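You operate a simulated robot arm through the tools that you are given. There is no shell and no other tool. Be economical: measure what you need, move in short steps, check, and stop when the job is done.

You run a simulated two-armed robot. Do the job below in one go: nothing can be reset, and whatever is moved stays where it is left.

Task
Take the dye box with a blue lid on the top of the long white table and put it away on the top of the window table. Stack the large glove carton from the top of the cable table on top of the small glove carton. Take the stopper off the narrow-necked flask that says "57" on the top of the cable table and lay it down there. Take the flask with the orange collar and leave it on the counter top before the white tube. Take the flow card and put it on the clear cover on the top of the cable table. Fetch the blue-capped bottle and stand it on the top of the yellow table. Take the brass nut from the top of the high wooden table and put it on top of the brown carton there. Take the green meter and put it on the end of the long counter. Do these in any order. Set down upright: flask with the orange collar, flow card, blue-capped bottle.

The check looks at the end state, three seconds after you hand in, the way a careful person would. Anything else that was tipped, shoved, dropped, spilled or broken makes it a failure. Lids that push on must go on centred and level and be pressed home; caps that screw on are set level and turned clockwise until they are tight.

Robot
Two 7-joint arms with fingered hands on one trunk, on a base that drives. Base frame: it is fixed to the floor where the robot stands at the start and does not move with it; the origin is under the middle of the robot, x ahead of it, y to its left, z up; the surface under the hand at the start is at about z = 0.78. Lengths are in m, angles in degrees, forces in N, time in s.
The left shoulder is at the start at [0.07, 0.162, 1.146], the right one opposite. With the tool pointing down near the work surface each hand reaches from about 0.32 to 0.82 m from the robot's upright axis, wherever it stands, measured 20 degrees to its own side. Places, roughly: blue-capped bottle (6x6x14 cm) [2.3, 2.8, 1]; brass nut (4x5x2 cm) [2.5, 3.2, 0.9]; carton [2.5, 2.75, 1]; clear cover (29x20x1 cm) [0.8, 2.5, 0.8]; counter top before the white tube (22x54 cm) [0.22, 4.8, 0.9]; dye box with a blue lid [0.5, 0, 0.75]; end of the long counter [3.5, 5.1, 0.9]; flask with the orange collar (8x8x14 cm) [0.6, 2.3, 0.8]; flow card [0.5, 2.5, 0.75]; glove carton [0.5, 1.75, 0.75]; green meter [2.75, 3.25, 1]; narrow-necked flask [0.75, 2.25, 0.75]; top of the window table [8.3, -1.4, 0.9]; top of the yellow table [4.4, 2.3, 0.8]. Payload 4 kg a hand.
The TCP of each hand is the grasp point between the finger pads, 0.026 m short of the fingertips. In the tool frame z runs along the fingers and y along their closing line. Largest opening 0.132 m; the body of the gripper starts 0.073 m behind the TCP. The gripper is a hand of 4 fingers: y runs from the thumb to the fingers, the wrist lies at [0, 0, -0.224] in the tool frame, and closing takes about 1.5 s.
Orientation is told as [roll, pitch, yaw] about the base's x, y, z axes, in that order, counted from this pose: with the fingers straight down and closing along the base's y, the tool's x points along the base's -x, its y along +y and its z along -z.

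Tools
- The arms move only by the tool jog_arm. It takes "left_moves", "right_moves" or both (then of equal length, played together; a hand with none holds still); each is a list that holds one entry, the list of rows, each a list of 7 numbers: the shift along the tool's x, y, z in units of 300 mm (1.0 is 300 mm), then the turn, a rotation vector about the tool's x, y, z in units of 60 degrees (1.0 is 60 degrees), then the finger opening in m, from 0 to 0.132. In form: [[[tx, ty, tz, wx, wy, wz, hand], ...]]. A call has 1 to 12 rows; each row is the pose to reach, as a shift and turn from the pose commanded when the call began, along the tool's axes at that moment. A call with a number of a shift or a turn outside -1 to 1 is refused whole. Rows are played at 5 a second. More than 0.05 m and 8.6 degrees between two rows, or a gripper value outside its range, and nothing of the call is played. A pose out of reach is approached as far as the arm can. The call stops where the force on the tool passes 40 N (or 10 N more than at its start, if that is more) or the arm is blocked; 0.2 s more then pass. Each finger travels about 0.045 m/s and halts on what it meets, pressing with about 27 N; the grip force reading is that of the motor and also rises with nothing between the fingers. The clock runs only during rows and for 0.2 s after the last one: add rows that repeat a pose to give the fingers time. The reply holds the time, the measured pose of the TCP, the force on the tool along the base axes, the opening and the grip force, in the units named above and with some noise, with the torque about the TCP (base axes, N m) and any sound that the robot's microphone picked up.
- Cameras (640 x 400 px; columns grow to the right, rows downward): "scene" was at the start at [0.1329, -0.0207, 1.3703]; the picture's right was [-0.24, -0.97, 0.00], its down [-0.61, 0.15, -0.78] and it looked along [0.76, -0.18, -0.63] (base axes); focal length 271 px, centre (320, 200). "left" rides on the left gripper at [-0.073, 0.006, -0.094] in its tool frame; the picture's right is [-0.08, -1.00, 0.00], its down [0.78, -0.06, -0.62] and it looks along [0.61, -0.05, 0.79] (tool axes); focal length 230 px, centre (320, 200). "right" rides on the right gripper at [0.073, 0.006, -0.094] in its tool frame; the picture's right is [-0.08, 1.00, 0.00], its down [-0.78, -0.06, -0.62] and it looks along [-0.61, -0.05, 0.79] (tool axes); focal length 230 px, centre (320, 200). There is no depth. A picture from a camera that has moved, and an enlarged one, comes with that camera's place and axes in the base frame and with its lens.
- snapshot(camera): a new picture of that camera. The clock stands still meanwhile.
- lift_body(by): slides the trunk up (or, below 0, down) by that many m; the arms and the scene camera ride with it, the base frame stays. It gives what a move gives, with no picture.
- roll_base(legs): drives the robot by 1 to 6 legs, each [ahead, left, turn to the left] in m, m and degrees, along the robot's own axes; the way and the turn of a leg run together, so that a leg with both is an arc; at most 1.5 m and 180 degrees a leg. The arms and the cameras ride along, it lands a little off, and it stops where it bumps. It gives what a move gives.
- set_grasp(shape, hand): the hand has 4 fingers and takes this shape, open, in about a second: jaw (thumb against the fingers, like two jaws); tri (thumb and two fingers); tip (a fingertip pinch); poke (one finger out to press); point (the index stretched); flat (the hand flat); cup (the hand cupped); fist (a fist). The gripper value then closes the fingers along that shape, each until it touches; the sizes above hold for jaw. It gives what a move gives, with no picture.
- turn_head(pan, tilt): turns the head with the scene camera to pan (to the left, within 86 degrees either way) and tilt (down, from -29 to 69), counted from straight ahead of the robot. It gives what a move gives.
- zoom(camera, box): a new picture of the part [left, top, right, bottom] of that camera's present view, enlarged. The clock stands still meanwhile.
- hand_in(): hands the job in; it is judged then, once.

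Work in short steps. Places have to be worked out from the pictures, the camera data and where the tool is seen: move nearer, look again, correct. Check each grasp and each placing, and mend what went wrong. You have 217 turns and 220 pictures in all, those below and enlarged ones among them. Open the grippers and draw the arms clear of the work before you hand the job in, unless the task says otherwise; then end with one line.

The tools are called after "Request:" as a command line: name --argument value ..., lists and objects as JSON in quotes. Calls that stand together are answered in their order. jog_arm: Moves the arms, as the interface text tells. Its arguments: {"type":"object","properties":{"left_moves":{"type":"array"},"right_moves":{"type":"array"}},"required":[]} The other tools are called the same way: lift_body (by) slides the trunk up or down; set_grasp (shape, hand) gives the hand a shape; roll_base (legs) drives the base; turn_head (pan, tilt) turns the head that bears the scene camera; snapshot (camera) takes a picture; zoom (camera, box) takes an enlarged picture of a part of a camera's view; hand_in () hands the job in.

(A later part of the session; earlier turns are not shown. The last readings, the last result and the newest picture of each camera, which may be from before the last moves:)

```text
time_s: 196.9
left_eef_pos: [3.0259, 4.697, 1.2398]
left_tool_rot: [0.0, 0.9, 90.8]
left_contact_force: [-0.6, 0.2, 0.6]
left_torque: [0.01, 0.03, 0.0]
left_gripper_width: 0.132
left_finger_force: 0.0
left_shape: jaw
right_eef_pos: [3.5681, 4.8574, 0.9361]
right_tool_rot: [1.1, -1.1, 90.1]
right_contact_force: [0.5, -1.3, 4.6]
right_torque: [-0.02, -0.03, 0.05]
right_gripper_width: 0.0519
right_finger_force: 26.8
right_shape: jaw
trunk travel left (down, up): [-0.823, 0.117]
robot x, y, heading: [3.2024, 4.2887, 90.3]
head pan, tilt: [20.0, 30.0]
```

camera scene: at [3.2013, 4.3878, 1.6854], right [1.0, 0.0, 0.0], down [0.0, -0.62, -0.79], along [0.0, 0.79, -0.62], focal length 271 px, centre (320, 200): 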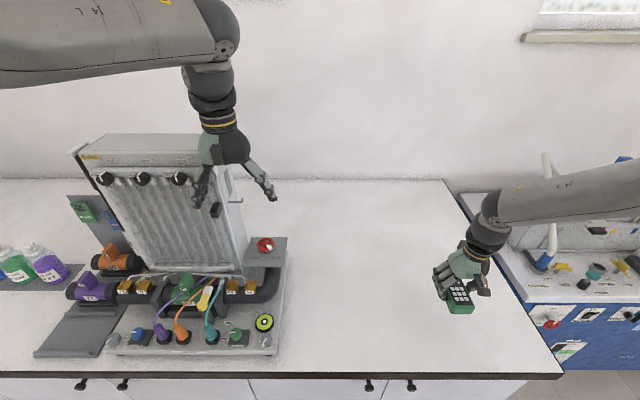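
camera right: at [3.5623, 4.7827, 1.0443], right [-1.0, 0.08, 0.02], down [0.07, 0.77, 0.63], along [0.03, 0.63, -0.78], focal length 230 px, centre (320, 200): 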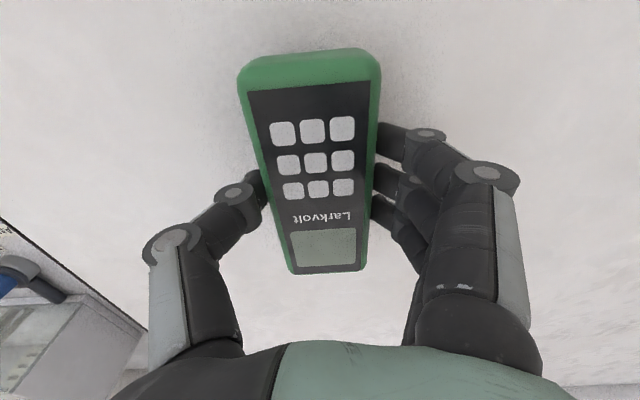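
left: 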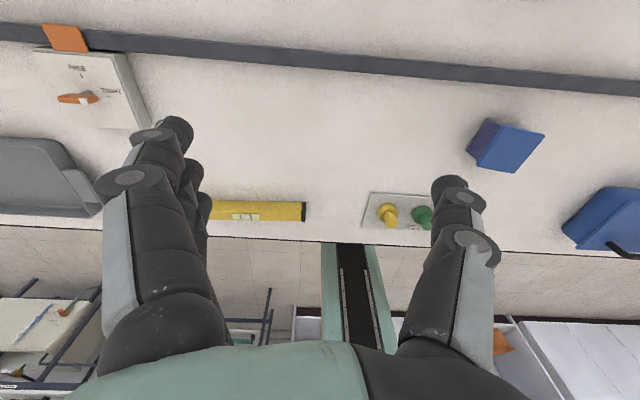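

Light contact (4.6 N). Open, raise, and check.

Request:
jog_arm --right_moves '[[[0, 0, 0, 0, 0, 0, 0.06], [0, 0, 0, 0, 0, 0, 0.07], [0, 0, 0, 0, 0, 0, 0.08], [0, 0, 0, 0, 0, 0, 0.085], [0, 0, 0, 0, 0, 0, 0.085]]]'

Request:
lift_body --by 0.115

Request:
snapshot --camera "right"

Request:
roll_base --legs '[[-0.35, 0, 0]]'

Request:
turn_head --pan -5 --tilt 35

Request:
snapshot --camera "scene"

```text
time_s: 198.1
left_eef_pos: [3.0265, 4.6974, 1.2388]
left_tool_rot: [0.1, 1.2, 90.8]
left_contact_force: [0.4, 0.2, -0.6]
left_torque: [-0.03, 0.0, -0.04]
left_gripper_width: 0.1319
left_finger_force: 0.2
left_shape: jaw
right_eef_pos: [3.5676, 4.8578, 0.935]
right_tool_rot: [1.0, -1.0, 90.0]
right_contact_force: [-0.2, 1.3, -0.7]
right_torque: [-0.01, 0.02, -0.02]
right_gripper_width: 0.0845
right_finger_force: 0.1
right_shape: jaw
trunk travel left (down, up): [-0.823, 0.117]
robot x, y, heading: [3.2006, 4.2906, 90.3]
head pan, tilt: [20.0, 30.0]
```

```text
time_s: 199.5
left_eef_pos: [3.0252, 4.6972, 1.3543]
left_tool_rot: [0.1, 1.1, 90.9]
left_contact_force: [0.9, -0.4, 0.3]
left_torque: [0.01, 0.0, 0.0]
left_gripper_width: 0.1315
left_finger_force: 0.0
left_shape: jaw
right_eef_pos: [3.5658, 4.8585, 1.0505]
right_tool_rot: [1.1, -0.9, 90.1]
right_contact_force: [0.4, -0.3, 0.1]
right_torque: [-0.02, 0.01, 0.05]
right_gripper_width: 0.0847
right_finger_force: 0.1
right_shape: jaw
trunk travel left (down, up): [-0.938, 0.002]
robot x, y, heading: [3.2007, 4.2928, 90.2]
head pan, tilt: [20.0, 30.0]
```

```text
164 pictures are left
camera right: at [3.5622, 4.7825, 1.1432], right [-1.0, 0.08, 0.02], down [0.07, 0.77, 0.63], along [0.03, 0.63, -0.78], focal length 230 px, centre (320, 200)
```

right: 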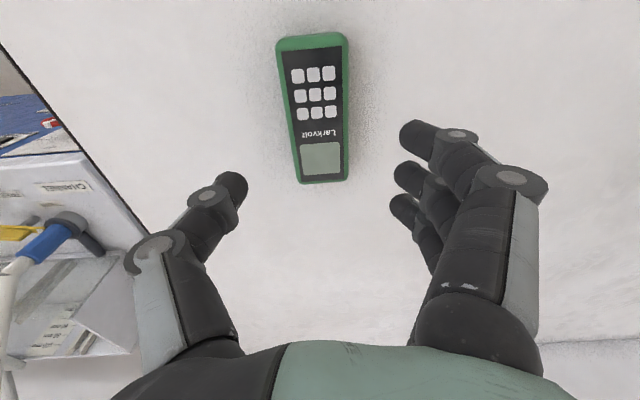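

```text
time_s: 201.8
left_eef_pos: [3.0265, 4.3525, 1.354]
left_tool_rot: [0.1, 1.3, 90.9]
left_contact_force: [0.7, 0.3, 0.1]
left_torque: [-0.02, 0.01, -0.02]
left_gripper_width: 0.132
left_finger_force: 0.1
left_shape: jaw
right_eef_pos: [3.5668, 4.5128, 1.0487]
right_tool_rot: [1.0, -0.8, 90.1]
right_contact_force: [0.0, 0.2, 0.4]
right_torque: [0.0, 0.0, 0.0]
right_gripper_width: 0.0844
right_finger_force: 0.0
right_shape: jaw
trunk travel left (down, up): [-0.938, 0.002]
robot x, y, heading: [3.2033, 3.9414, 90.3]
head pan, tilt: [20.0, 30.0]
```

```text
time_s: 202.7
left_eef_pos: [3.0275, 4.348, 1.3539]
left_tool_rot: [0.1, 1.0, 90.9]
left_contact_force: [-0.1, -0.5, 0.0]
left_torque: [-0.01, 0.03, 0.01]
left_gripper_width: 0.1319
left_finger_force: 0.0
left_shape: jaw
right_eef_pos: [3.5667, 4.508, 1.0517]
right_tool_rot: [1.0, -1.0, 90.2]
right_contact_force: [-0.7, 0.0, 0.0]
right_torque: [0.01, -0.05, 0.01]
right_gripper_width: 0.0842
right_finger_force: 0.0
right_shape: jaw
trunk travel left (down, up): [-0.938, 0.002]
robot x, y, heading: [3.2006, 3.9419, 90.0]
head pan, tilt: [-5.0, 35.0]
```

```text
163 pictures are left
camera scene: at [3.2098, 4.0775, 1.6894], right [1.0, -0.08, 0.0], down [-0.05, -0.57, -0.82], along [0.07, 0.82, -0.57], focal length 271 px, centre (320, 200)
```

scene: 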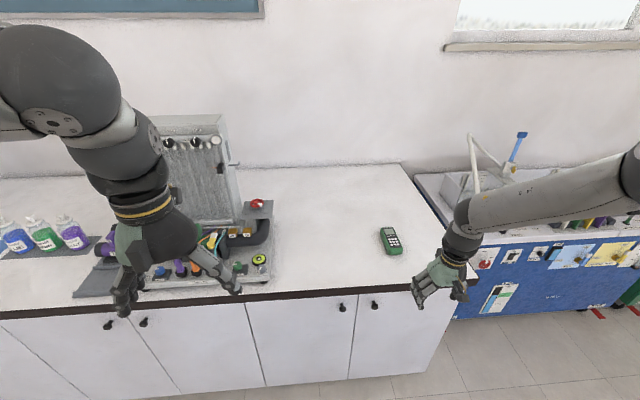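

Meter placed. Now zoom on the panel's top knobs.

Request:
zoom --camera "scene" --box '[140, 100, 290, 200]'

```text
4.00 times, centred on (215, 150) of scene
camera zoom: at [3.2098, 4.0775, 1.6894], right [1.0, -0.08, 0.0], down [-0.05, -0.57, -0.82], along [0.07, 0.82, -0.57], focal length 1083 px, centre (740, 400)
```

zoom: 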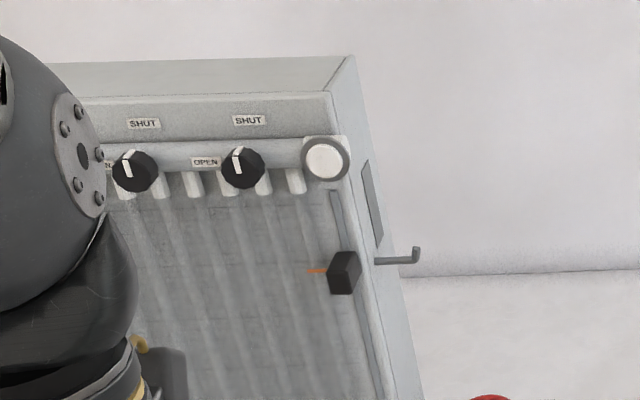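

No visible damage on the panel. Next the nut: go round to the west side of the wooden table, facing east.

Request:
roll_base --legs '[[0, 0.8, 0], [0, 0.8, 0], [0, 0, -90], [0, -0.4, 0]]'

Request:
turn_head --pan -20 --tilt 42

Request:
snapshot --camera "scene"

Request:
zoom --camera "scene" --box '[200, 130, 440, 280]'

```text
time_s: 216.8
left_eef_pos: [2.012, 3.714, 1.3541]
left_tool_rot: [0.0, 1.1, 1.1]
left_contact_force: [0.0, 0.7, -0.3]
left_torque: [-0.02, -0.01, -0.02]
left_gripper_width: 0.1318
left_finger_force: 0.1
left_shape: jaw
right_eef_pos: [2.1769, 3.1749, 1.0524]
right_tool_rot: [0.9, -1.1, 0.5]
right_contact_force: [-0.8, 0.2, -0.3]
right_torque: [-0.01, 0.0, 0.02]
right_gripper_width: 0.0845
right_finger_force: 0.1
right_shape: jaw
trunk travel left (down, up): [-0.938, 0.002]
robot x, y, heading: [1.6043, 3.5326, 0.7]
head pan, tilt: [-5.0, 35.0]
```

```text
time_s: 217.6
left_eef_pos: [2.0126, 3.7114, 1.3545]
left_tool_rot: [0.1, 1.1, 1.2]
left_contact_force: [0.5, -0.5, 0.4]
left_torque: [-0.02, 0.01, 0.01]
left_gripper_width: 0.1317
left_finger_force: 0.1
left_shape: jaw
right_eef_pos: [2.1746, 3.1719, 1.0504]
right_tool_rot: [0.9, -1.1, 0.5]
right_contact_force: [-0.3, -0.5, -0.5]
right_torque: [0.02, -0.01, 0.01]
right_gripper_width: 0.0844
right_finger_force: 0.1
right_shape: jaw
trunk travel left (down, up): [-0.938, 0.002]
robot x, y, heading: [1.6101, 3.5346, 0.6]
head pan, tilt: [-20.0, 42.0]
```

```text
161 pictures are left
camera scene: at [1.733, 3.5043, 1.6788], right [-0.33, -0.94, 0.0], down [-0.63, 0.22, -0.74], along [0.7, -0.25, -0.67], focal length 271 px, centre (320, 200)
```

scene: 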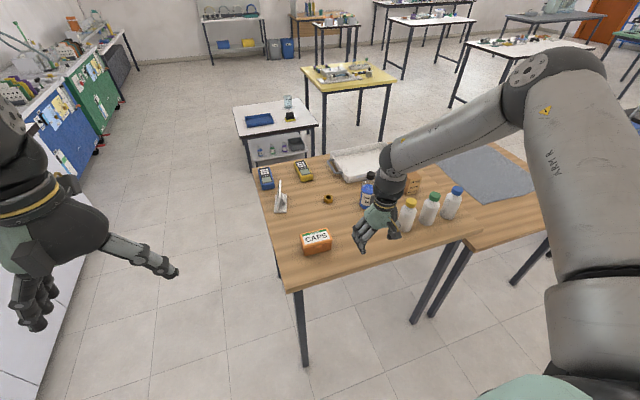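

```text
2.67 times, centred on (320, 205) of scene
camera zoom: at [1.733, 3.5043, 1.6788], right [-0.33, -0.94, 0.0], down [-0.63, 0.22, -0.74], along [0.7, -0.25, -0.67], focal length 722 px, centre (320, 187)
```

zoom: 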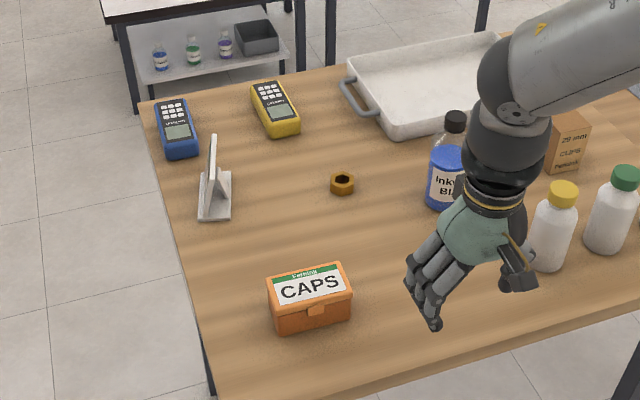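

Nut at about (2.533,3.181). Drive ahead 0.25 and view it in the hand camera.

Request:
roll_base --legs '[[0.25, 0, -0.6]]'

Request:
jog_arm --right_moves '[[[-0.15, -0.02, 0, 0, 0, 0, 0.085], [-0.3, -0.04, 0, 0, 0, 0, 0.085], [-0.36, -0.04, 0, 0, 0, 0, 0.085]]]'

Request:
snapshot --camera "right"

```text
time_s: 219.4
left_eef_pos: [2.2605, 3.7092, 1.3552]
left_tool_rot: [0.1, 0.8, 0.6]
left_contact_force: [-0.4, 0.1, -0.2]
left_torque: [-0.03, 0.0, 0.02]
left_gripper_width: 0.132
left_finger_force: 0.0
left_shape: jaw
right_eef_pos: [2.4209, 3.168, 1.0518]
right_tool_rot: [1.0, -1.3, 0.0]
right_contact_force: [-0.8, 0.9, 0.3]
right_torque: [0.02, -0.07, 0.0]
right_gripper_width: 0.0842
right_finger_force: 0.1
right_shape: jaw
trunk travel left (down, up): [-0.938, 0.002]
robot x, y, heading: [1.8549, 3.5352, 0.0]
head pan, tilt: [-20.0, 42.0]
```

```text
time_s: 220.2
left_eef_pos: [2.2654, 3.709, 1.3532]
left_tool_rot: [0.1, 1.1, 0.7]
left_contact_force: [0.3, 0.9, 0.8]
left_torque: [-0.03, 0.01, -0.01]
left_gripper_width: 0.1318
left_finger_force: 0.0
left_shape: jaw
right_eef_pos: [2.4649, 3.1465, 1.0922]
right_tool_rot: [1.1, -1.0, 0.0]
right_contact_force: [-0.6, -0.9, 0.4]
right_torque: [-0.01, 0.02, 0.02]
right_gripper_width: 0.0848
right_finger_force: 0.0
right_shape: jaw
right hand out of reach, approached as far as the arm can: row 1, 2, 3
trunk travel left (down, up): [-0.938, 0.002]
robot x, y, heading: [1.853, 3.5305, 0.0]
head pan, tilt: [-20.0, 42.0]
```

```text
159 pictures are left
camera right: at [2.3898, 3.1493, 1.1834], right [0.08, 1.0, 0.02], down [0.77, -0.07, 0.63], along [0.63, -0.03, -0.78], focal length 230 px, centre (320, 200)
```

right: 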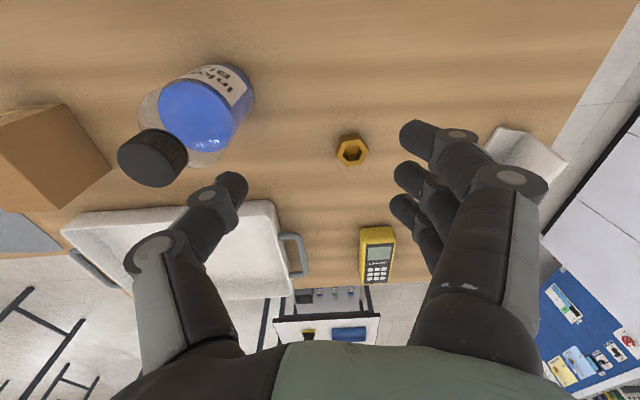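

Nut at (2.532,3.185). Base ahead 0.1, then align hand and descend.

Request:
roll_base --legs '[[0.1, 0.0, 0]]'

Request:
jog_arm --right_moves '[[[0.05, 0.06, 0, 0, 0, 0, 0.085], [0.1, 0.127, 0, 0, 0, 0, 0.085], [0.11, 0.127, 0.1, 0, 0, 0, 0.085]]]'

Request:
snapshot --camera "right"

```text
time_s: 221.5
left_eef_pos: [2.3701, 3.7092, 1.3514]
left_tool_rot: [0.2, 1.3, 0.6]
left_contact_force: [0.6, -0.4, 0.7]
left_torque: [0.01, 0.07, 0.0]
left_gripper_width: 0.1319
left_finger_force: 0.1
left_shape: jaw
right_eef_pos: [2.5697, 3.1465, 1.0875]
right_tool_rot: [1.1, -0.7, -0.1]
right_contact_force: [0.4, 0.0, 0.3]
right_torque: [-0.01, 0.05, 0.0]
right_gripper_width: 0.0849
right_finger_force: 0.2
right_shape: jaw
trunk travel left (down, up): [-0.938, 0.002]
robot x, y, heading: [1.9546, 3.5342, 0.1]
head pan, tilt: [-20.0, 42.0]
stopped in leg 1: the robot was blocked; the commanded pose is now the measured one
```

```text
time_s: 222.3
left_eef_pos: [2.3663, 3.7096, 1.3544]
left_tool_rot: [0.2, 1.3, 0.6]
left_contact_force: [-0.2, 0.2, 0.0]
left_torque: [0.03, 0.02, -0.04]
left_gripper_width: 0.132
left_finger_force: 0.1
left_shape: jaw
right_eef_pos: [2.5324, 3.1857, 1.0602]
right_tool_rot: [1.2, -1.1, -0.1]
right_contact_force: [-0.2, -0.8, 0.0]
right_torque: [0.03, 0.0, 0.04]
right_gripper_width: 0.0844
right_finger_force: 0.1
right_shape: jaw
trunk travel left (down, up): [-0.938, 0.002]
robot x, y, heading: [1.9559, 3.5367, -0.0]
head pan, tilt: [-20.0, 42.0]
```

```text
158 pictures are left
camera right: at [2.456, 3.1888, 1.1534], right [0.08, 1.0, 0.02], down [0.77, -0.08, 0.63], along [0.63, -0.03, -0.78], focal length 230 px, centre (320, 200)
```

right: 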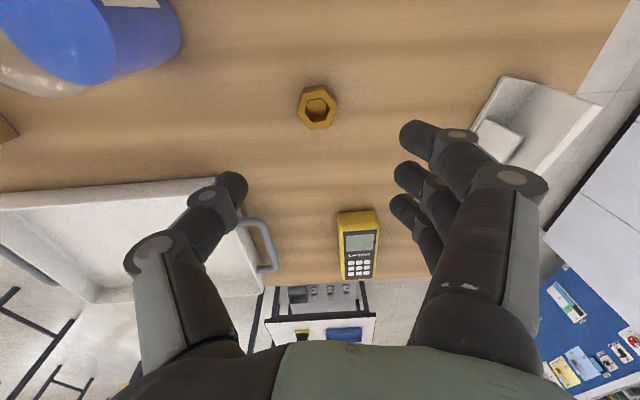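

Aligned; nut flats are 30° off, so yaw the hand -30° and lower by trunk.

Request:
jog_arm --right_moves '[[[0, 0, 0, 0, 0, 0.13, 0.085], [0, 0, 0, 0, 0, 0.26, 0.085], [0, 0, 0, 0, 0, 0.39, 0.085], [0, 0, 0, 0, 0, 0.5, 0.085], [0, 0, 0, 0, 0, 0.5, 0.085]]]'

Request:
lift_body --by -0.09

Request:
snapshot --camera "right"

```text
time_s: 223.5
left_eef_pos: [2.3623, 3.7101, 1.3537]
left_tool_rot: [0.0, 1.1, 0.7]
left_contact_force: [0.7, 0.1, 0.5]
left_torque: [-0.02, 0.04, 0.01]
left_gripper_width: 0.1319
left_finger_force: 0.1
left_shape: jaw
right_eef_pos: [2.5285, 3.1855, 1.0624]
right_tool_rot: [1.5, -0.4, -30.1]
right_contact_force: [-0.1, 0.5, -0.2]
right_torque: [-0.04, 0.02, 0.01]
right_gripper_width: 0.0847
right_finger_force: 0.2
right_shape: jaw
trunk travel left (down, up): [-0.938, 0.002]
robot x, y, heading: [1.9556, 3.5394, -0.0]
head pan, tilt: [-20.0, 42.0]
```

```text
time_s: 224.8
left_eef_pos: [2.3618, 3.711, 1.265]
left_tool_rot: [0.1, 1.1, 0.6]
left_contact_force: [0.0, 0.8, 0.3]
left_torque: [-0.03, -0.01, -0.02]
left_gripper_width: 0.1318
left_finger_force: 0.1
left_shape: jaw
right_eef_pos: [2.5285, 3.1861, 0.9721]
right_tool_rot: [1.5, -0.5, -30.1]
right_contact_force: [0.5, -1.3, -0.1]
right_torque: [0.01, 0.01, -0.04]
right_gripper_width: 0.0847
right_finger_force: 0.0
right_shape: jaw
trunk travel left (down, up): [-0.848, 0.092]
robot x, y, heading: [1.9543, 3.5336, -0.3]
head pan, tilt: [-20.0, 42.0]
```

```text
157 pictures are left
camera right: at [2.4656, 3.2245, 1.0661], right [0.57, 0.82, 0.03], down [0.64, -0.46, 0.62], along [0.52, -0.33, -0.78], focal length 230 px, centre (320, 200)
```

right: 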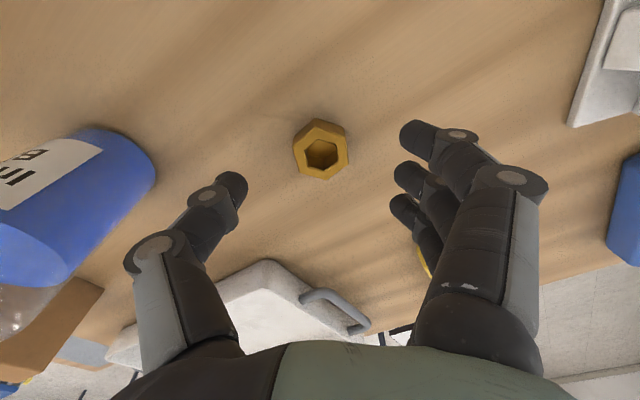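

Flats now face the fingers. Lower 0.04 and close.

Request:
lift_body --by -0.041

Request:
jog_arm --right_moves '[[[0, 0, 0, 0, 0, 0, 0.07], [0, 0, 0, 0, 0, 0, 0.055], [0, 0, 0, 0, 0, 0, 0.04], [0, 0, 0, 0, 0, 0, 0.025], [0, 0, 0, 0, 0, 0, 0.02], [0, 0, 0, 0, 0, 0, 0.02], [0, 0, 0, 0, 0, 0, 0.02]]]'

Request:
snapshot --camera "right"

```text
time_s: 225.6
left_eef_pos: [2.3624, 3.7108, 1.224]
left_tool_rot: [0.1, 1.0, 0.7]
left_contact_force: [0.1, -0.7, -0.4]
left_torque: [-0.01, 0.0, 0.02]
left_gripper_width: 0.1321
left_finger_force: 0.0
left_shape: jaw
right_eef_pos: [2.5281, 3.1846, 0.931]
right_tool_rot: [1.5, -0.5, -30.2]
right_contact_force: [0.6, -0.4, 0.7]
right_torque: [0.02, -0.01, 0.02]
right_gripper_width: 0.0847
right_finger_force: 0.0
right_shape: jaw
trunk travel left (down, up): [-0.807, 0.133]
robot x, y, heading: [1.956, 3.5375, 0.0]
head pan, tilt: [-20.0, 42.0]
```

```text
time_s: 227.2
left_eef_pos: [2.3616, 3.7095, 1.2235]
left_tool_rot: [0.1, 1.1, 0.6]
left_contact_force: [0.1, 0.5, 0.0]
left_torque: [-0.04, 0.01, 0.01]
left_gripper_width: 0.1324
left_finger_force: 0.2
left_shape: jaw
right_eef_pos: [2.5276, 3.1863, 0.9314]
right_tool_rot: [1.5, -0.4, -30.1]
right_contact_force: [-0.3, -0.3, -0.1]
right_torque: [-0.01, -0.02, -0.02]
right_gripper_width: 0.0249
right_finger_force: 26.7
right_shape: jaw
trunk travel left (down, up): [-0.807, 0.133]
robot x, y, heading: [1.9555, 3.5335, -0.2]
head pan, tilt: [-20.0, 42.0]
```

```text
156 pictures are left
camera right: at [2.4655, 3.2244, 1.0249], right [0.57, 0.82, 0.03], down [0.64, -0.46, 0.62], along [0.52, -0.33, -0.78], focal length 230 px, centre (320, 200)
```

right: 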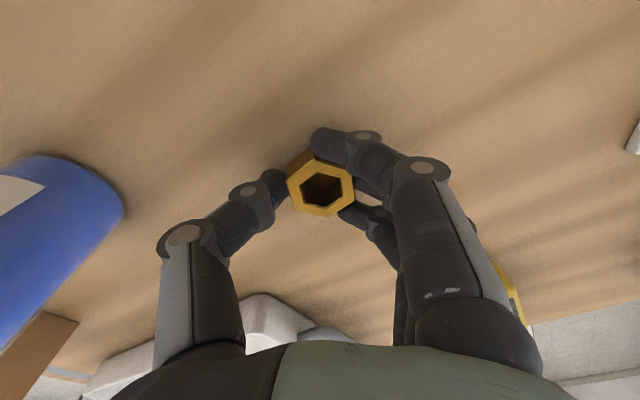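

Nut appears gripped. Lift with the trunk and check.

Request:
lift_body --by 0.13

Request:
snapshot --camera "right"

Request:
snapshot --camera "scene"

```text
time_s: 228.8
left_eef_pos: [2.3635, 3.7103, 1.3526]
left_tool_rot: [0.1, 1.1, 0.6]
left_contact_force: [-0.2, -0.3, 0.2]
left_torque: [0.01, 0.0, -0.03]
left_gripper_width: 0.1315
left_finger_force: 0.1
left_shape: jaw
right_eef_pos: [2.5286, 3.1861, 1.0608]
right_tool_rot: [1.5, -0.3, -30.1]
right_contact_force: [-0.7, 1.2, -1.1]
right_torque: [-0.02, 0.01, 0.02]
right_gripper_width: 0.0249
right_finger_force: 27.5
right_shape: jaw
trunk travel left (down, up): [-0.937, 0.003]
robot x, y, heading: [1.9536, 3.5336, 0.2]
head pan, tilt: [-20.0, 42.0]
```

```text
155 pictures are left
camera right: at [2.4657, 3.2244, 1.1548], right [0.57, 0.82, 0.03], down [0.64, -0.46, 0.62], along [0.52, -0.33, -0.78], focal length 230 px, centre (320, 200)
```

right: 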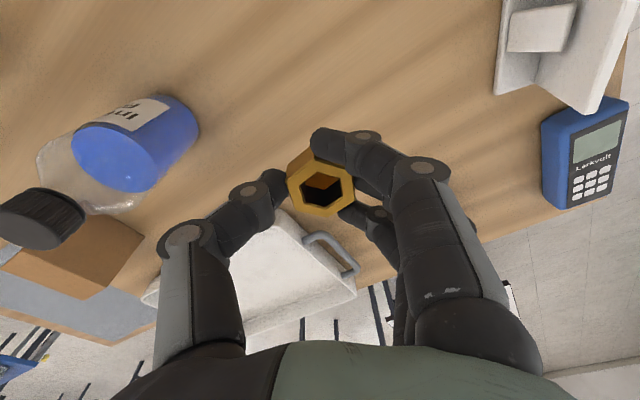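

```text
154 pictures are left
camera scene: at [2.0821, 3.5062, 1.6776], right [-0.34, -0.94, 0.0], down [-0.63, 0.23, -0.74], along [0.7, -0.25, -0.67], focal length 271 px, centre (320, 200)
```

scene: 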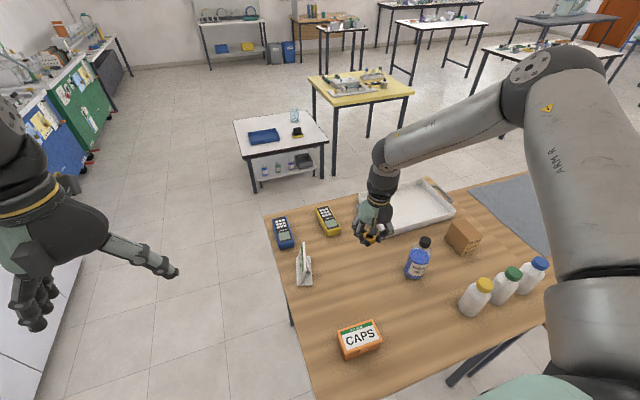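

Nut held. Measure the carton.

Request:
zoom --camera "scene" --box '[390, 200, 560, 310]'

```text
3.64 times, centred on (475, 255) of scene
camera zoom: at [2.0821, 3.5062, 1.6776], right [-0.34, -0.94, 0.0], down [-0.63, 0.23, -0.74], along [0.7, -0.25, -0.67], focal length 984 px, centre (-244, 0)
```

zoom: 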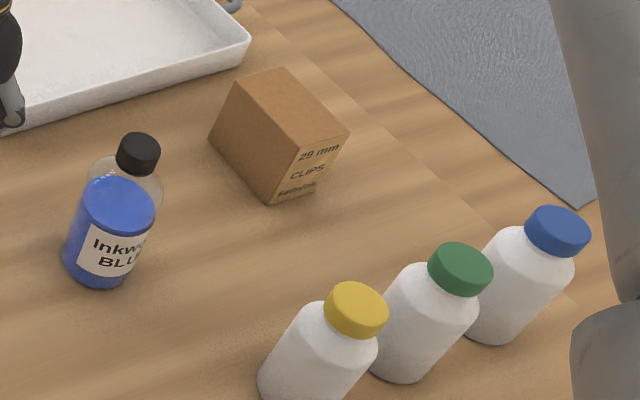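

Carton top: centre (2.497,2.827), z 0.985. Ink bottle top is about 1.075, so raise the hand 0.1 first.

Request:
jog_arm --right_moves '[[[0, 0, -0.12, 0, 0, 0, 0.02], [0, 0, -0.24, 0, 0, 0, 0.02], [0, 0, -0.36, 0, 0, 0, 0.02], [0, 0, -0.36, 0, 0, 0, 0.02]]]'

```text
time_s: 229.8
left_eef_pos: [2.3616, 3.7102, 1.3544]
left_tool_rot: [0.1, 1.1, 0.6]
left_contact_force: [0.7, 0.2, 0.1]
left_torque: [0.03, -0.01, -0.01]
left_gripper_width: 0.1319
left_finger_force: 0.0
left_shape: jaw
right_eef_pos: [2.5278, 3.1836, 1.1699]
right_tool_rot: [1.5, -0.5, -30.1]
right_contact_force: [0.5, 0.8, -1.2]
right_torque: [0.01, 0.03, -0.05]
right_gripper_width: 0.025
right_finger_force: 27.3
right_shape: jaw
trunk travel left (down, up): [-0.937, 0.003]
robot x, y, heading: [1.9546, 3.5358, 0.1]
head pan, tilt: [-20.0, 42.0]
```

Strafe right 0.357 and back 0.03 so the hand is over the carton.

Request:
roll_base --legs '[[-0.03, 0, 0], [0, -0.357, 0]]'

Request:
snapshot --camera "right"

Request:
snapshot --camera "scene"

```text
time_s: 232.5
left_eef_pos: [2.3314, 3.3596, 1.3532]
left_tool_rot: [0.0, 1.1, 0.6]
left_contact_force: [0.7, 0.2, -0.3]
left_torque: [-0.04, 0.03, 0.0]
left_gripper_width: 0.1318
left_finger_force: 0.0
left_shape: jaw
right_eef_pos: [2.498, 2.8327, 1.1707]
right_tool_rot: [1.3, -0.5, -29.9]
right_contact_force: [0.3, 0.1, -0.5]
right_torque: [-0.02, 0.0, 0.02]
right_gripper_width: 0.0246
right_finger_force: 27.0
right_shape: jaw
trunk travel left (down, up): [-0.937, 0.003]
robot x, y, heading: [1.924, 3.1837, -0.2]
head pan, tilt: [-20.0, 42.0]
```

```text
152 pictures are left
camera right: at [2.4345, 2.8716, 1.2635], right [0.57, 0.82, 0.03], down [0.64, -0.46, 0.62], along [0.52, -0.34, -0.78], focal length 230 px, centre (320, 200)
```

right: 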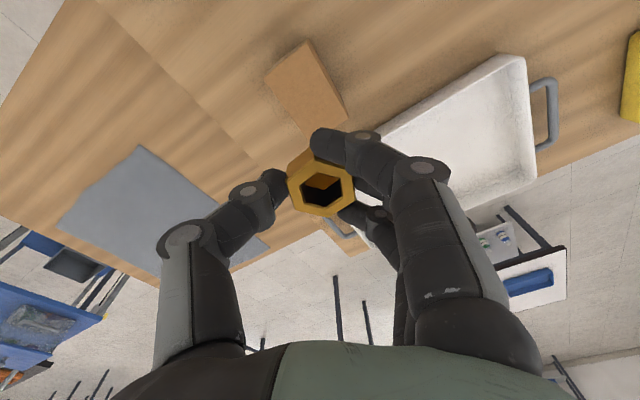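

```text
151 pictures are left
camera scene: at [2.0515, 3.1556, 1.6778], right [-0.34, -0.94, 0.0], down [-0.63, 0.23, -0.74], along [0.7, -0.26, -0.67], focal length 271 px, centre (320, 200)
```

scene: 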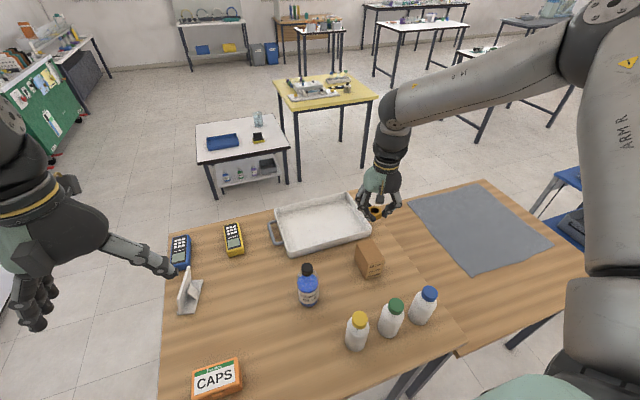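

Nut is over the carton. Lower the trunk 0.145, then creep to contact.

Request:
lift_body --by -0.146

Request:
snapshot --camera "right"

Request:
zoom --camera "scene" --box '[320, 160, 460, 260]'

```text
time_s: 234.2
left_eef_pos: [2.3318, 3.3565, 1.2068]
left_tool_rot: [0.2, 1.2, 0.6]
left_contact_force: [0.3, 0.4, -0.4]
left_torque: [-0.01, 0.02, -0.01]
left_gripper_width: 0.1319
left_finger_force: 0.1
left_shape: jaw
right_eef_pos: [2.4964, 2.8318, 1.0239]
right_tool_rot: [1.5, -0.5, -30.0]
right_contact_force: [0.5, -0.4, -1.0]
right_torque: [0.0, 0.0, 0.0]
right_gripper_width: 0.0251
right_finger_force: 27.0
right_shape: jaw
trunk travel left (down, up): [-0.791, 0.149]
robot x, y, heading: [1.9227, 3.1835, 0.0]
head pan, tilt: [-20.0, 42.0]
```

```text
150 pictures are left
camera right: at [2.4344, 2.869, 1.117], right [0.57, 0.82, 0.03], down [0.64, -0.46, 0.62], along [0.52, -0.33, -0.78], focal length 230 px, centre (320, 200)
```

right: 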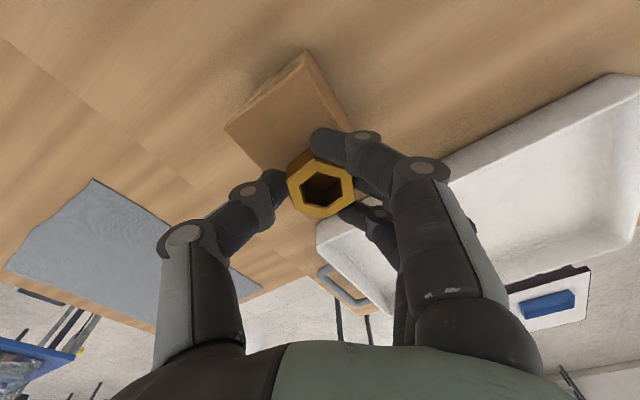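

```text
4.00 times, centred on (390, 210) of scene
camera zoom: at [2.0514, 3.1521, 1.5318], right [-0.34, -0.94, 0.0], down [-0.63, 0.23, -0.74], along [0.7, -0.25, -0.67], focal length 1083 px, centre (40, 160)
```

zoom: 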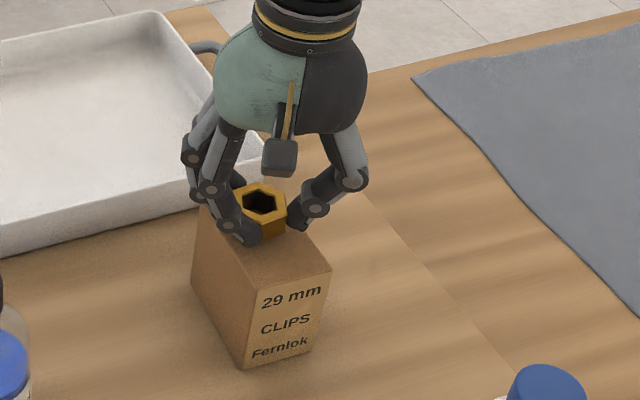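

Nut is centered over the carton. Creep down.

Request:
lift_body --by -0.005

Request:
lift_body --by -0.004

```text
time_s: 234.8
left_eef_pos: [2.3313, 3.3565, 1.2025]
left_tool_rot: [0.1, 1.0, 0.5]
left_contact_force: [-0.2, -0.2, -0.8]
left_torque: [0.0, 0.02, 0.0]
left_gripper_width: 0.1318
left_finger_force: 0.0
left_shape: jaw
right_eef_pos: [2.4978, 2.8303, 1.0194]
right_tool_rot: [1.6, -0.5, -30.0]
right_contact_force: [-0.4, 0.5, 4.2]
right_torque: [-0.02, -0.02, -0.01]
right_gripper_width: 0.0249
right_finger_force: 27.2
right_shape: jaw
trunk travel left (down, up): [-0.786, 0.154]
robot x, y, heading: [1.925, 3.1815, -0.0]
head pan, tilt: [-20.0, 42.0]
```

```text
time_s: 235.3
left_eef_pos: [2.3286, 3.3567, 1.2002]
left_tool_rot: [0.1, 1.0, 0.7]
left_contact_force: [0.5, 0.0, 0.2]
left_torque: [0.0, 0.01, 0.01]
left_gripper_width: 0.1317
left_finger_force: 0.2
left_shape: jaw
right_eef_pos: [2.4975, 2.8303, 1.0191]
right_tool_rot: [1.7, -0.9, -30.1]
right_contact_force: [0.6, -4.2, 23.9]
right_torque: [-0.12, 0.0, 0.02]
right_gripper_width: 0.0257
right_finger_force: 27.1
right_shape: jaw
trunk travel left (down, up): [-0.782, 0.158]
robot x, y, heading: [1.924, 3.1827, 0.1]
head pan, tilt: [-20.0, 42.0]
```

Contact (24 N). Relieve 3 mm, open slowly, raise and check.

Request:
lift_body --by 0.003

Request:
jog_arm --right_moves '[[[0, 0, 0, 0, 0, 0, 0.03], [0, 0, 0, 0, 0, 0, 0.04], [0, 0, 0, 0, 0, 0, 0.055], [0, 0, 0, 0, 0, 0, 0.065], [0, 0, 0, 0, 0, 0, 0.07], [0, 0, 0, 0, 0, 0, 0.07]]]'

Request:
lift_body --by 0.155

Request:
snapshot --camera "right"

```text
time_s: 235.8
left_eef_pos: [2.331, 3.3558, 1.202]
left_tool_rot: [0.2, 1.0, 0.7]
left_contact_force: [-0.1, -1.0, -0.2]
left_torque: [-0.03, 0.01, 0.02]
left_gripper_width: 0.1319
left_finger_force: 0.0
left_shape: jaw
right_eef_pos: [2.4971, 2.831, 1.0166]
right_tool_rot: [1.7, -0.6, -30.0]
right_contact_force: [4.8, -2.6, 13.3]
right_torque: [-0.06, -0.13, 0.01]
right_gripper_width: 0.0257
right_finger_force: 26.8
right_shape: jaw
trunk travel left (down, up): [-0.785, 0.155]
robot x, y, heading: [1.9271, 3.1786, 0.1]
head pan, tilt: [-20.0, 42.0]
```

```text
time_s: 237.2
left_eef_pos: [2.3321, 3.3571, 1.2008]
left_tool_rot: [0.0, 1.1, 0.7]
left_contact_force: [0.1, 0.4, -0.2]
left_torque: [-0.02, -0.01, 0.0]
left_gripper_width: 0.132
left_finger_force: 0.1
left_shape: jaw
right_eef_pos: [2.496, 2.8297, 1.017]
right_tool_rot: [1.5, -0.5, -30.0]
right_contact_force: [-0.4, 0.4, 0.2]
right_torque: [-0.02, 0.0, 0.0]
right_gripper_width: 0.069
right_finger_force: 0.0
right_shape: jaw
trunk travel left (down, up): [-0.785, 0.155]
robot x, y, heading: [1.9246, 3.1836, -0.1]
head pan, tilt: [-20.0, 42.0]
```

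```text
time_s: 239.0
left_eef_pos: [2.3316, 3.3559, 1.3566]
left_tool_rot: [0.1, 1.1, 0.7]
left_contact_force: [-0.9, -0.4, 0.1]
left_torque: [0.0, 0.0, -0.01]
left_gripper_width: 0.1322
left_finger_force: 0.0
left_shape: jaw
right_eef_pos: [2.4968, 2.83, 1.1719]
right_tool_rot: [1.5, -0.5, -30.1]
right_contact_force: [0.3, 0.0, -0.2]
right_torque: [-0.01, -0.01, 0.0]
right_gripper_width: 0.0688
right_finger_force: 0.0
right_shape: jaw
trunk travel left (down, up): [-0.94, 0.0]
robot x, y, heading: [1.9235, 3.1784, 0.1]
head pan, tilt: [-20.0, 42.0]
```

```text
148 pictures are left
camera right: at [2.4345, 2.8689, 1.2657], right [0.57, 0.82, 0.03], down [0.64, -0.46, 0.62], along [0.52, -0.33, -0.78], focal length 230 px, centre (320, 200)
```

right: 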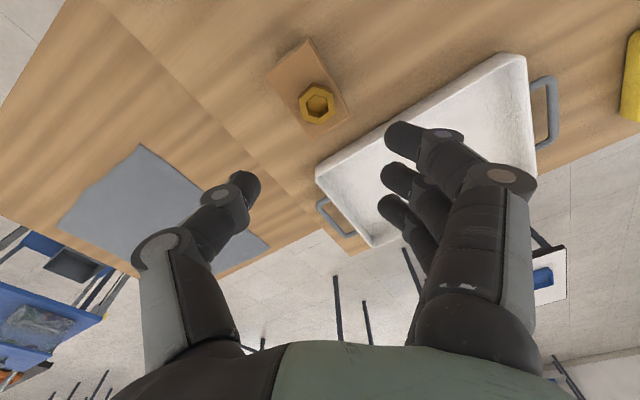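

Nut placed. Now move the right hand over the blue-capped bottle (2.296,2.765), yaw 0.

Request:
jog_arm --right_moves '[[[0.1, -0.1, 0, 0, 0, -0.12, 0.085], [0.2, -0.2, 0, 0, 0, -0.25, 0.085], [0.3, -0.3, 0, 0, 0, -0.37, 0.085], [0.4, -0.42, 0, 0, 0, -0.5, 0.085], [0.469, -0.521, 0, 0, 0, -0.5, 0.085], [0.469, -0.521, 0, 0, 0, -0.5, 0.085]]]'

Request:
snapshot --camera "right"

Request:
turn_head --pan -35 --tilt 50

Request:
snapshot --camera "scene"

```text
time_s: 240.4
left_eef_pos: [2.3325, 3.3576, 1.3557]
left_tool_rot: [0.1, 1.1, 0.7]
left_contact_force: [0.4, -0.2, 0.9]
left_torque: [0.0, 0.02, 0.0]
left_gripper_width: 0.1318
left_finger_force: 0.0
left_shape: jaw
right_eef_pos: [2.2983, 2.766, 1.1675]
right_tool_rot: [1.1, -1.2, 0.0]
right_contact_force: [0.1, -0.3, 0.1]
right_torque: [-0.02, -0.01, -0.02]
right_gripper_width: 0.0846
right_finger_force: 0.0
right_shape: jaw
trunk travel left (down, up): [-0.94, 0.0]
robot x, y, heading: [1.9217, 3.178, -0.1]
head pan, tilt: [-20.0, 42.0]
```

```text
147 pictures are left
camera right: at [2.2223, 2.7684, 1.2598], right [0.08, 1.0, 0.02], down [0.77, -0.07, 0.63], along [0.63, -0.03, -0.78], focal length 230 px, centre (320, 200)
```

right: 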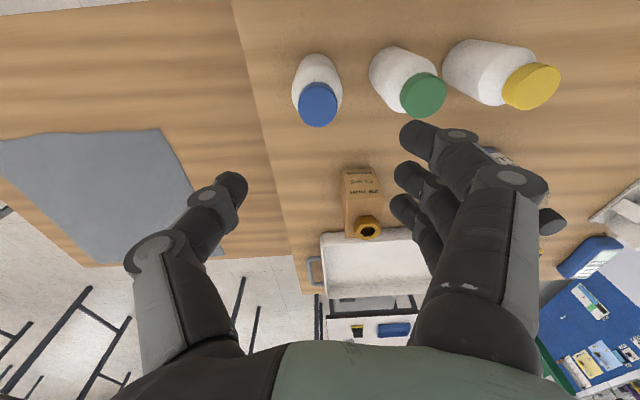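

```text
time_s: 241.2
left_eef_pos: [2.3321, 3.357, 1.3564]
left_tool_rot: [0.1, 1.1, 0.6]
left_contact_force: [1.0, 0.2, -0.2]
left_torque: [-0.02, -0.03, 0.03]
left_gripper_width: 0.1319
left_finger_force: 0.1
left_shape: jaw
right_eef_pos: [2.2986, 2.7645, 1.1675]
right_tool_rot: [1.1, -1.1, 0.0]
right_contact_force: [0.9, -0.8, 0.4]
right_torque: [0.01, 0.03, 0.0]
right_gripper_width: 0.0845
right_finger_force: 0.0
right_shape: jaw
trunk travel left (down, up): [-0.94, 0.0]
robot x, y, heading: [1.9237, 3.1805, 0.2]
head pan, tilt: [-35.0, 50.0]
```

```text
146 pictures are left
camera scene: at [2.037, 3.137, 1.6695], right [-0.57, -0.82, 0.0], down [-0.63, 0.44, -0.64], along [0.53, -0.37, -0.77], focal length 271 px, centre (320, 200)
```

scene: 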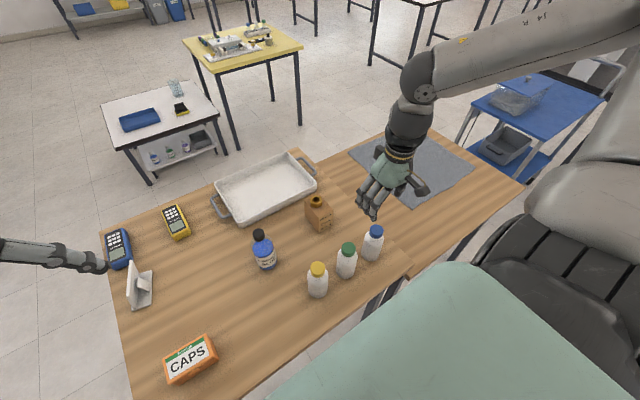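

Bottle at (2.288,2.766). Adjust x by -0.01, narrow to 0.075, and lower the trunk in two stages.

Request:
jog_arm --right_moves '[[[0.03, -0.003, 0, 0, 0, 0, 0.075], [0.03, -0.003, 0, 0, 0, 0, 0.075]]]'

Request:
lift_body --by -0.1

Request:
snapshot --camera "right"

Request:
zoom --camera "scene" --box '[300, 150, 460, 270]'

```text
time_s: 241.8
left_eef_pos: [2.3325, 3.3575, 1.3559]
left_tool_rot: [0.1, 1.1, 0.5]
left_contact_force: [0.8, 0.2, 0.3]
left_torque: [0.0, 0.0, -0.02]
left_gripper_width: 0.1321
left_finger_force: 0.0
left_shape: jaw
right_eef_pos: [2.2866, 2.7648, 1.167]
right_tool_rot: [1.0, -1.0, 0.1]
right_contact_force: [-0.5, -0.3, -0.2]
right_torque: [0.05, -0.03, -0.02]
right_gripper_width: 0.0757
right_finger_force: 0.1
right_shape: jaw
trunk travel left (down, up): [-0.94, 0.0]
robot x, y, heading: [1.928, 3.1813, 0.1]
head pan, tilt: [-35.0, 50.0]
```

```text
time_s: 243.1
left_eef_pos: [2.3331, 3.3568, 1.2565]
left_tool_rot: [0.1, 1.0, 0.6]
left_contact_force: [0.8, -0.4, 0.1]
left_torque: [0.01, 0.0, -0.01]
left_gripper_width: 0.132
left_finger_force: 0.1
left_shape: jaw
right_eef_pos: [2.2882, 2.7643, 1.0673]
right_tool_rot: [1.1, -1.2, 0.0]
right_contact_force: [-0.6, -0.2, 0.2]
right_torque: [0.01, -0.02, 0.01]
right_gripper_width: 0.076
right_finger_force: 0.0
right_shape: jaw
trunk travel left (down, up): [-0.84, 0.1]
robot x, y, heading: [1.9258, 3.1818, -0.1]
head pan, tilt: [-35.0, 50.0]
```

```text
145 pictures are left
camera right: at [2.2128, 2.7676, 1.1599], right [0.08, 1.0, 0.02], down [0.77, -0.07, 0.63], along [0.63, -0.03, -0.78], focal length 230 px, centre (320, 200)
```

right: 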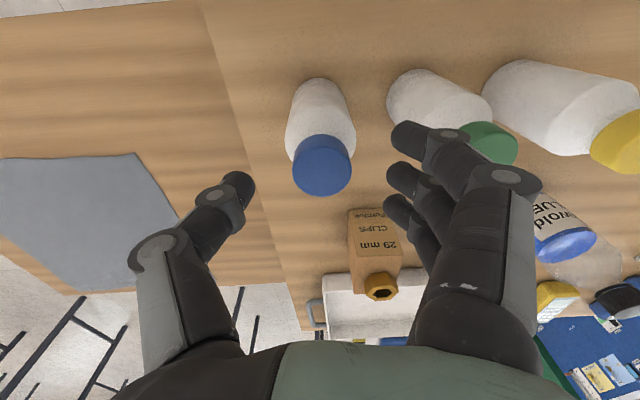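

```text
3.33 times, centred on (380, 210) of scene
camera zoom: at [2.036, 3.1364, 1.5696], right [-0.57, -0.82, 0.0], down [-0.63, 0.44, -0.64], along [0.53, -0.37, -0.77], focal length 902 px, centre (120, 167)
```

zoom: 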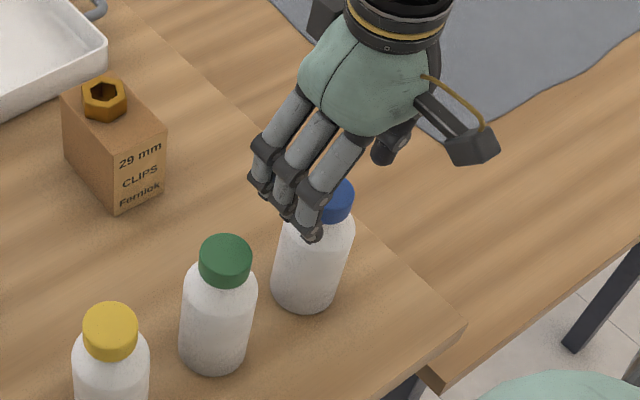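

Good alignment. Lower 0.085 and close.

Request:
lift_body --by -0.085

Request:
jog_arm --right_moves '[[[0, 0, 0, 0, 0, 0, 0.065], [0, 0, 0, 0, 0, 0, 0.055], [0, 0, 0, 0, 0, 0, 0.045], [0, 0, 0, 0, 0, 0, 0.035], [0, 0, 0, 0, 0, 0, 0.035], [0, 0, 0, 0, 0, 0, 0.035]]]'

Request:
snapshot --camera "right"

```text
time_s: 244.3
left_eef_pos: [2.3323, 3.3577, 1.1713]
left_tool_rot: [0.1, 1.0, 0.6]
left_contact_force: [0.3, -0.4, 0.1]
left_torque: [-0.01, -0.03, 0.01]
left_gripper_width: 0.1319
left_finger_force: 0.0
left_shape: jaw
right_eef_pos: [2.2883, 2.7649, 0.9814]
right_tool_rot: [1.2, -1.2, 0.0]
right_contact_force: [-0.8, -0.3, -0.2]
right_torque: [0.02, -0.01, 0.04]
right_gripper_width: 0.0758
right_finger_force: 0.0
right_shape: jaw
trunk travel left (down, up): [-0.755, 0.185]
robot x, y, heading: [1.9201, 3.1789, -0.0]
head pan, tilt: [-35.0, 50.0]
```

```text
time_s: 245.7
left_eef_pos: [2.3324, 3.3555, 1.1708]
left_tool_rot: [0.1, 1.1, 0.6]
left_contact_force: [0.4, 0.3, -0.5]
left_torque: [0.01, -0.02, 0.0]
left_gripper_width: 0.132
left_finger_force: 0.0
left_shape: jaw
right_eef_pos: [2.2875, 2.7647, 0.9819]
right_tool_rot: [1.2, -1.1, -0.2]
right_contact_force: [-0.3, 0.7, 0.8]
right_torque: [-0.05, 0.0, 0.01]
right_gripper_width: 0.0426
right_finger_force: 27.2
right_shape: jaw
trunk travel left (down, up): [-0.755, 0.185]
robot x, y, heading: [1.9202, 3.1803, -0.2]
head pan, tilt: [-35.0, 50.0]
```

```text
143 pictures are left
camera right: at [2.2126, 2.7675, 1.0747], right [0.08, 1.0, 0.02], down [0.77, -0.07, 0.63], along [0.63, -0.03, -0.78], focal length 230 px, centre (320, 200)
```

right: 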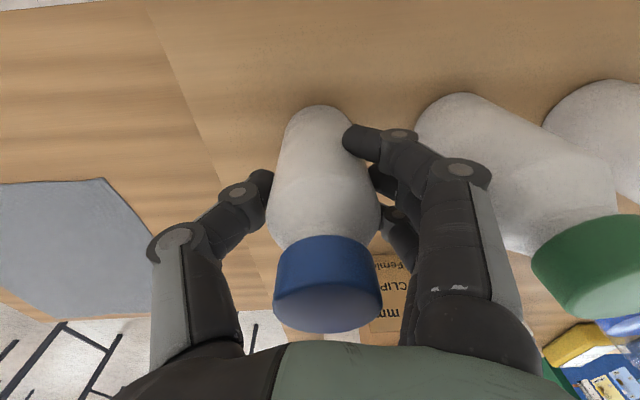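

Gripped. Lift by the trunk and verify.

Request:
lift_body --by 0.18

Request:
snapshot --camera "right"

Request:
snapshot --camera "scene"

```text
time_s: 247.7
left_eef_pos: [2.3317, 3.3556, 1.3512]
left_tool_rot: [0.1, 1.1, 0.5]
left_contact_force: [-0.5, 0.1, 0.0]
left_torque: [-0.02, -0.02, -0.03]
left_gripper_width: 0.132
left_finger_force: 0.2
left_shape: jaw
right_eef_pos: [2.2879, 2.7638, 1.1618]
right_tool_rot: [1.1, -1.1, 0.0]
right_contact_force: [-0.3, 0.8, -3.1]
right_torque: [-0.06, 0.0, -0.03]
right_gripper_width: 0.0424
right_finger_force: 26.8
right_shape: jaw
trunk travel left (down, up): [-0.935, 0.005]
robot x, y, heading: [1.9204, 3.1768, 0.3]
head pan, tilt: [-35.0, 50.0]
```

```text
142 pictures are left
camera right: at [2.2129, 2.7673, 1.2546], right [0.08, 1.0, 0.02], down [0.77, -0.07, 0.63], along [0.63, -0.03, -0.78], focal length 230 px, centre (320, 200)
```

right: 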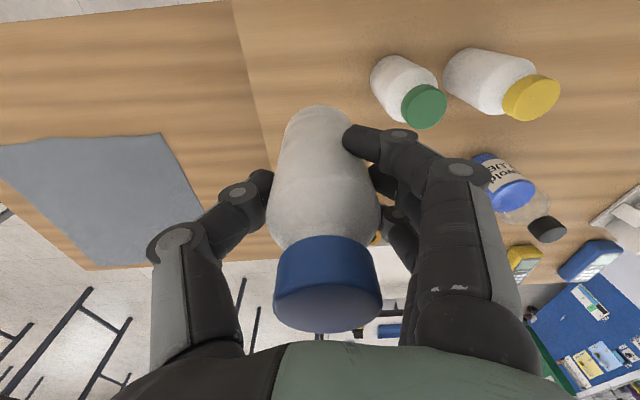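

```text
141 pictures are left
camera scene: at [2.0362, 3.136, 1.6644], right [-0.57, -0.82, 0.0], down [-0.63, 0.44, -0.64], along [0.53, -0.37, -0.77], focal length 271 px, centre (320, 200)
```

scene: 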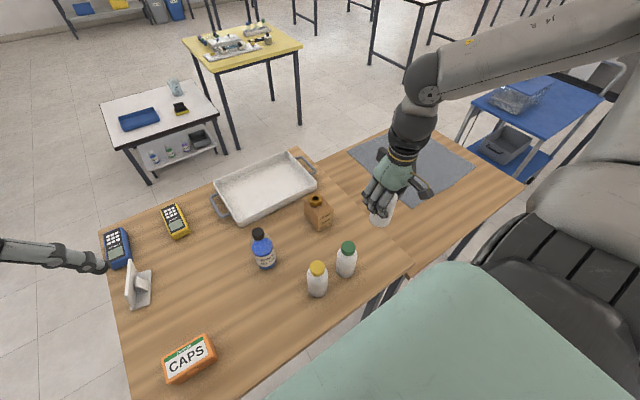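

Bottle held. Drive around north of the table to stand west of the yellow table, facing east.

Request:
roll_base --legs '[[-0.3, 0, 0], [0, 0.8, 0], [0.95, 0, 0], [0.92, 0, 0], [0, -1.2, 0]]'

Request:
turn_head --pan -15 --tilt 42

Request:
snapshot --camera "scene"

```text
time_s: 268.4
left_eef_pos: [3.9241, 2.9843, 1.3515]
left_tool_rot: [0.1, 1.1, 1.0]
left_contact_force: [-0.8, -0.6, 0.3]
left_torque: [-0.04, 0.0, 0.01]
left_gripper_width: 0.1324
left_finger_force: 0.1
left_shape: jaw
right_eef_pos: [3.884, 2.3924, 1.1619]
right_tool_rot: [1.0, -1.3, 0.3]
right_contact_force: [-0.2, 0.5, -2.8]
right_torque: [-0.02, 0.01, 0.03]
right_gripper_width: 0.0425
right_finger_force: 27.4
right_shape: jaw
trunk travel left (down, up): [-0.935, 0.005]
robot x, y, heading: [3.518, 2.8029, 0.2]
head pan, tilt: [-35.0, 50.0]
```

```text
time_s: 269.2
left_eef_pos: [3.9243, 2.982, 1.3525]
left_tool_rot: [0.1, 1.1, 1.0]
left_contact_force: [-0.2, 1.2, -0.6]
left_torque: [0.02, -0.01, 0.0]
left_gripper_width: 0.132
left_finger_force: 0.1
left_shape: jaw
right_eef_pos: [3.8836, 2.3908, 1.1617]
right_tool_rot: [1.2, -1.1, 0.3]
right_contact_force: [0.1, 0.2, -2.1]
right_torque: [-0.03, -0.02, -0.01]
right_gripper_width: 0.0427
right_finger_force: 27.1
right_shape: jaw
trunk travel left (down, up): [-0.935, 0.005]
robot x, y, heading: [3.5159, 2.8085, 0.7]
head pan, tilt: [-15.0, 42.0]
```

```text
140 pictures are left
camera scene: at [3.6473, 2.7834, 1.6757], right [-0.25, -0.97, 0.0], down [-0.65, 0.17, -0.74], along [0.72, -0.19, -0.67], focal length 271 px, centre (320, 200)
```

scene: 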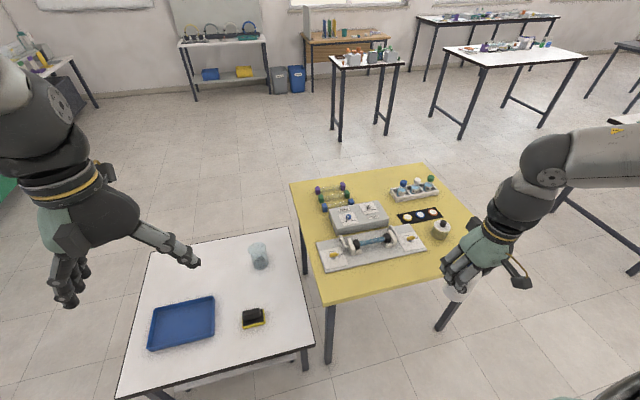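

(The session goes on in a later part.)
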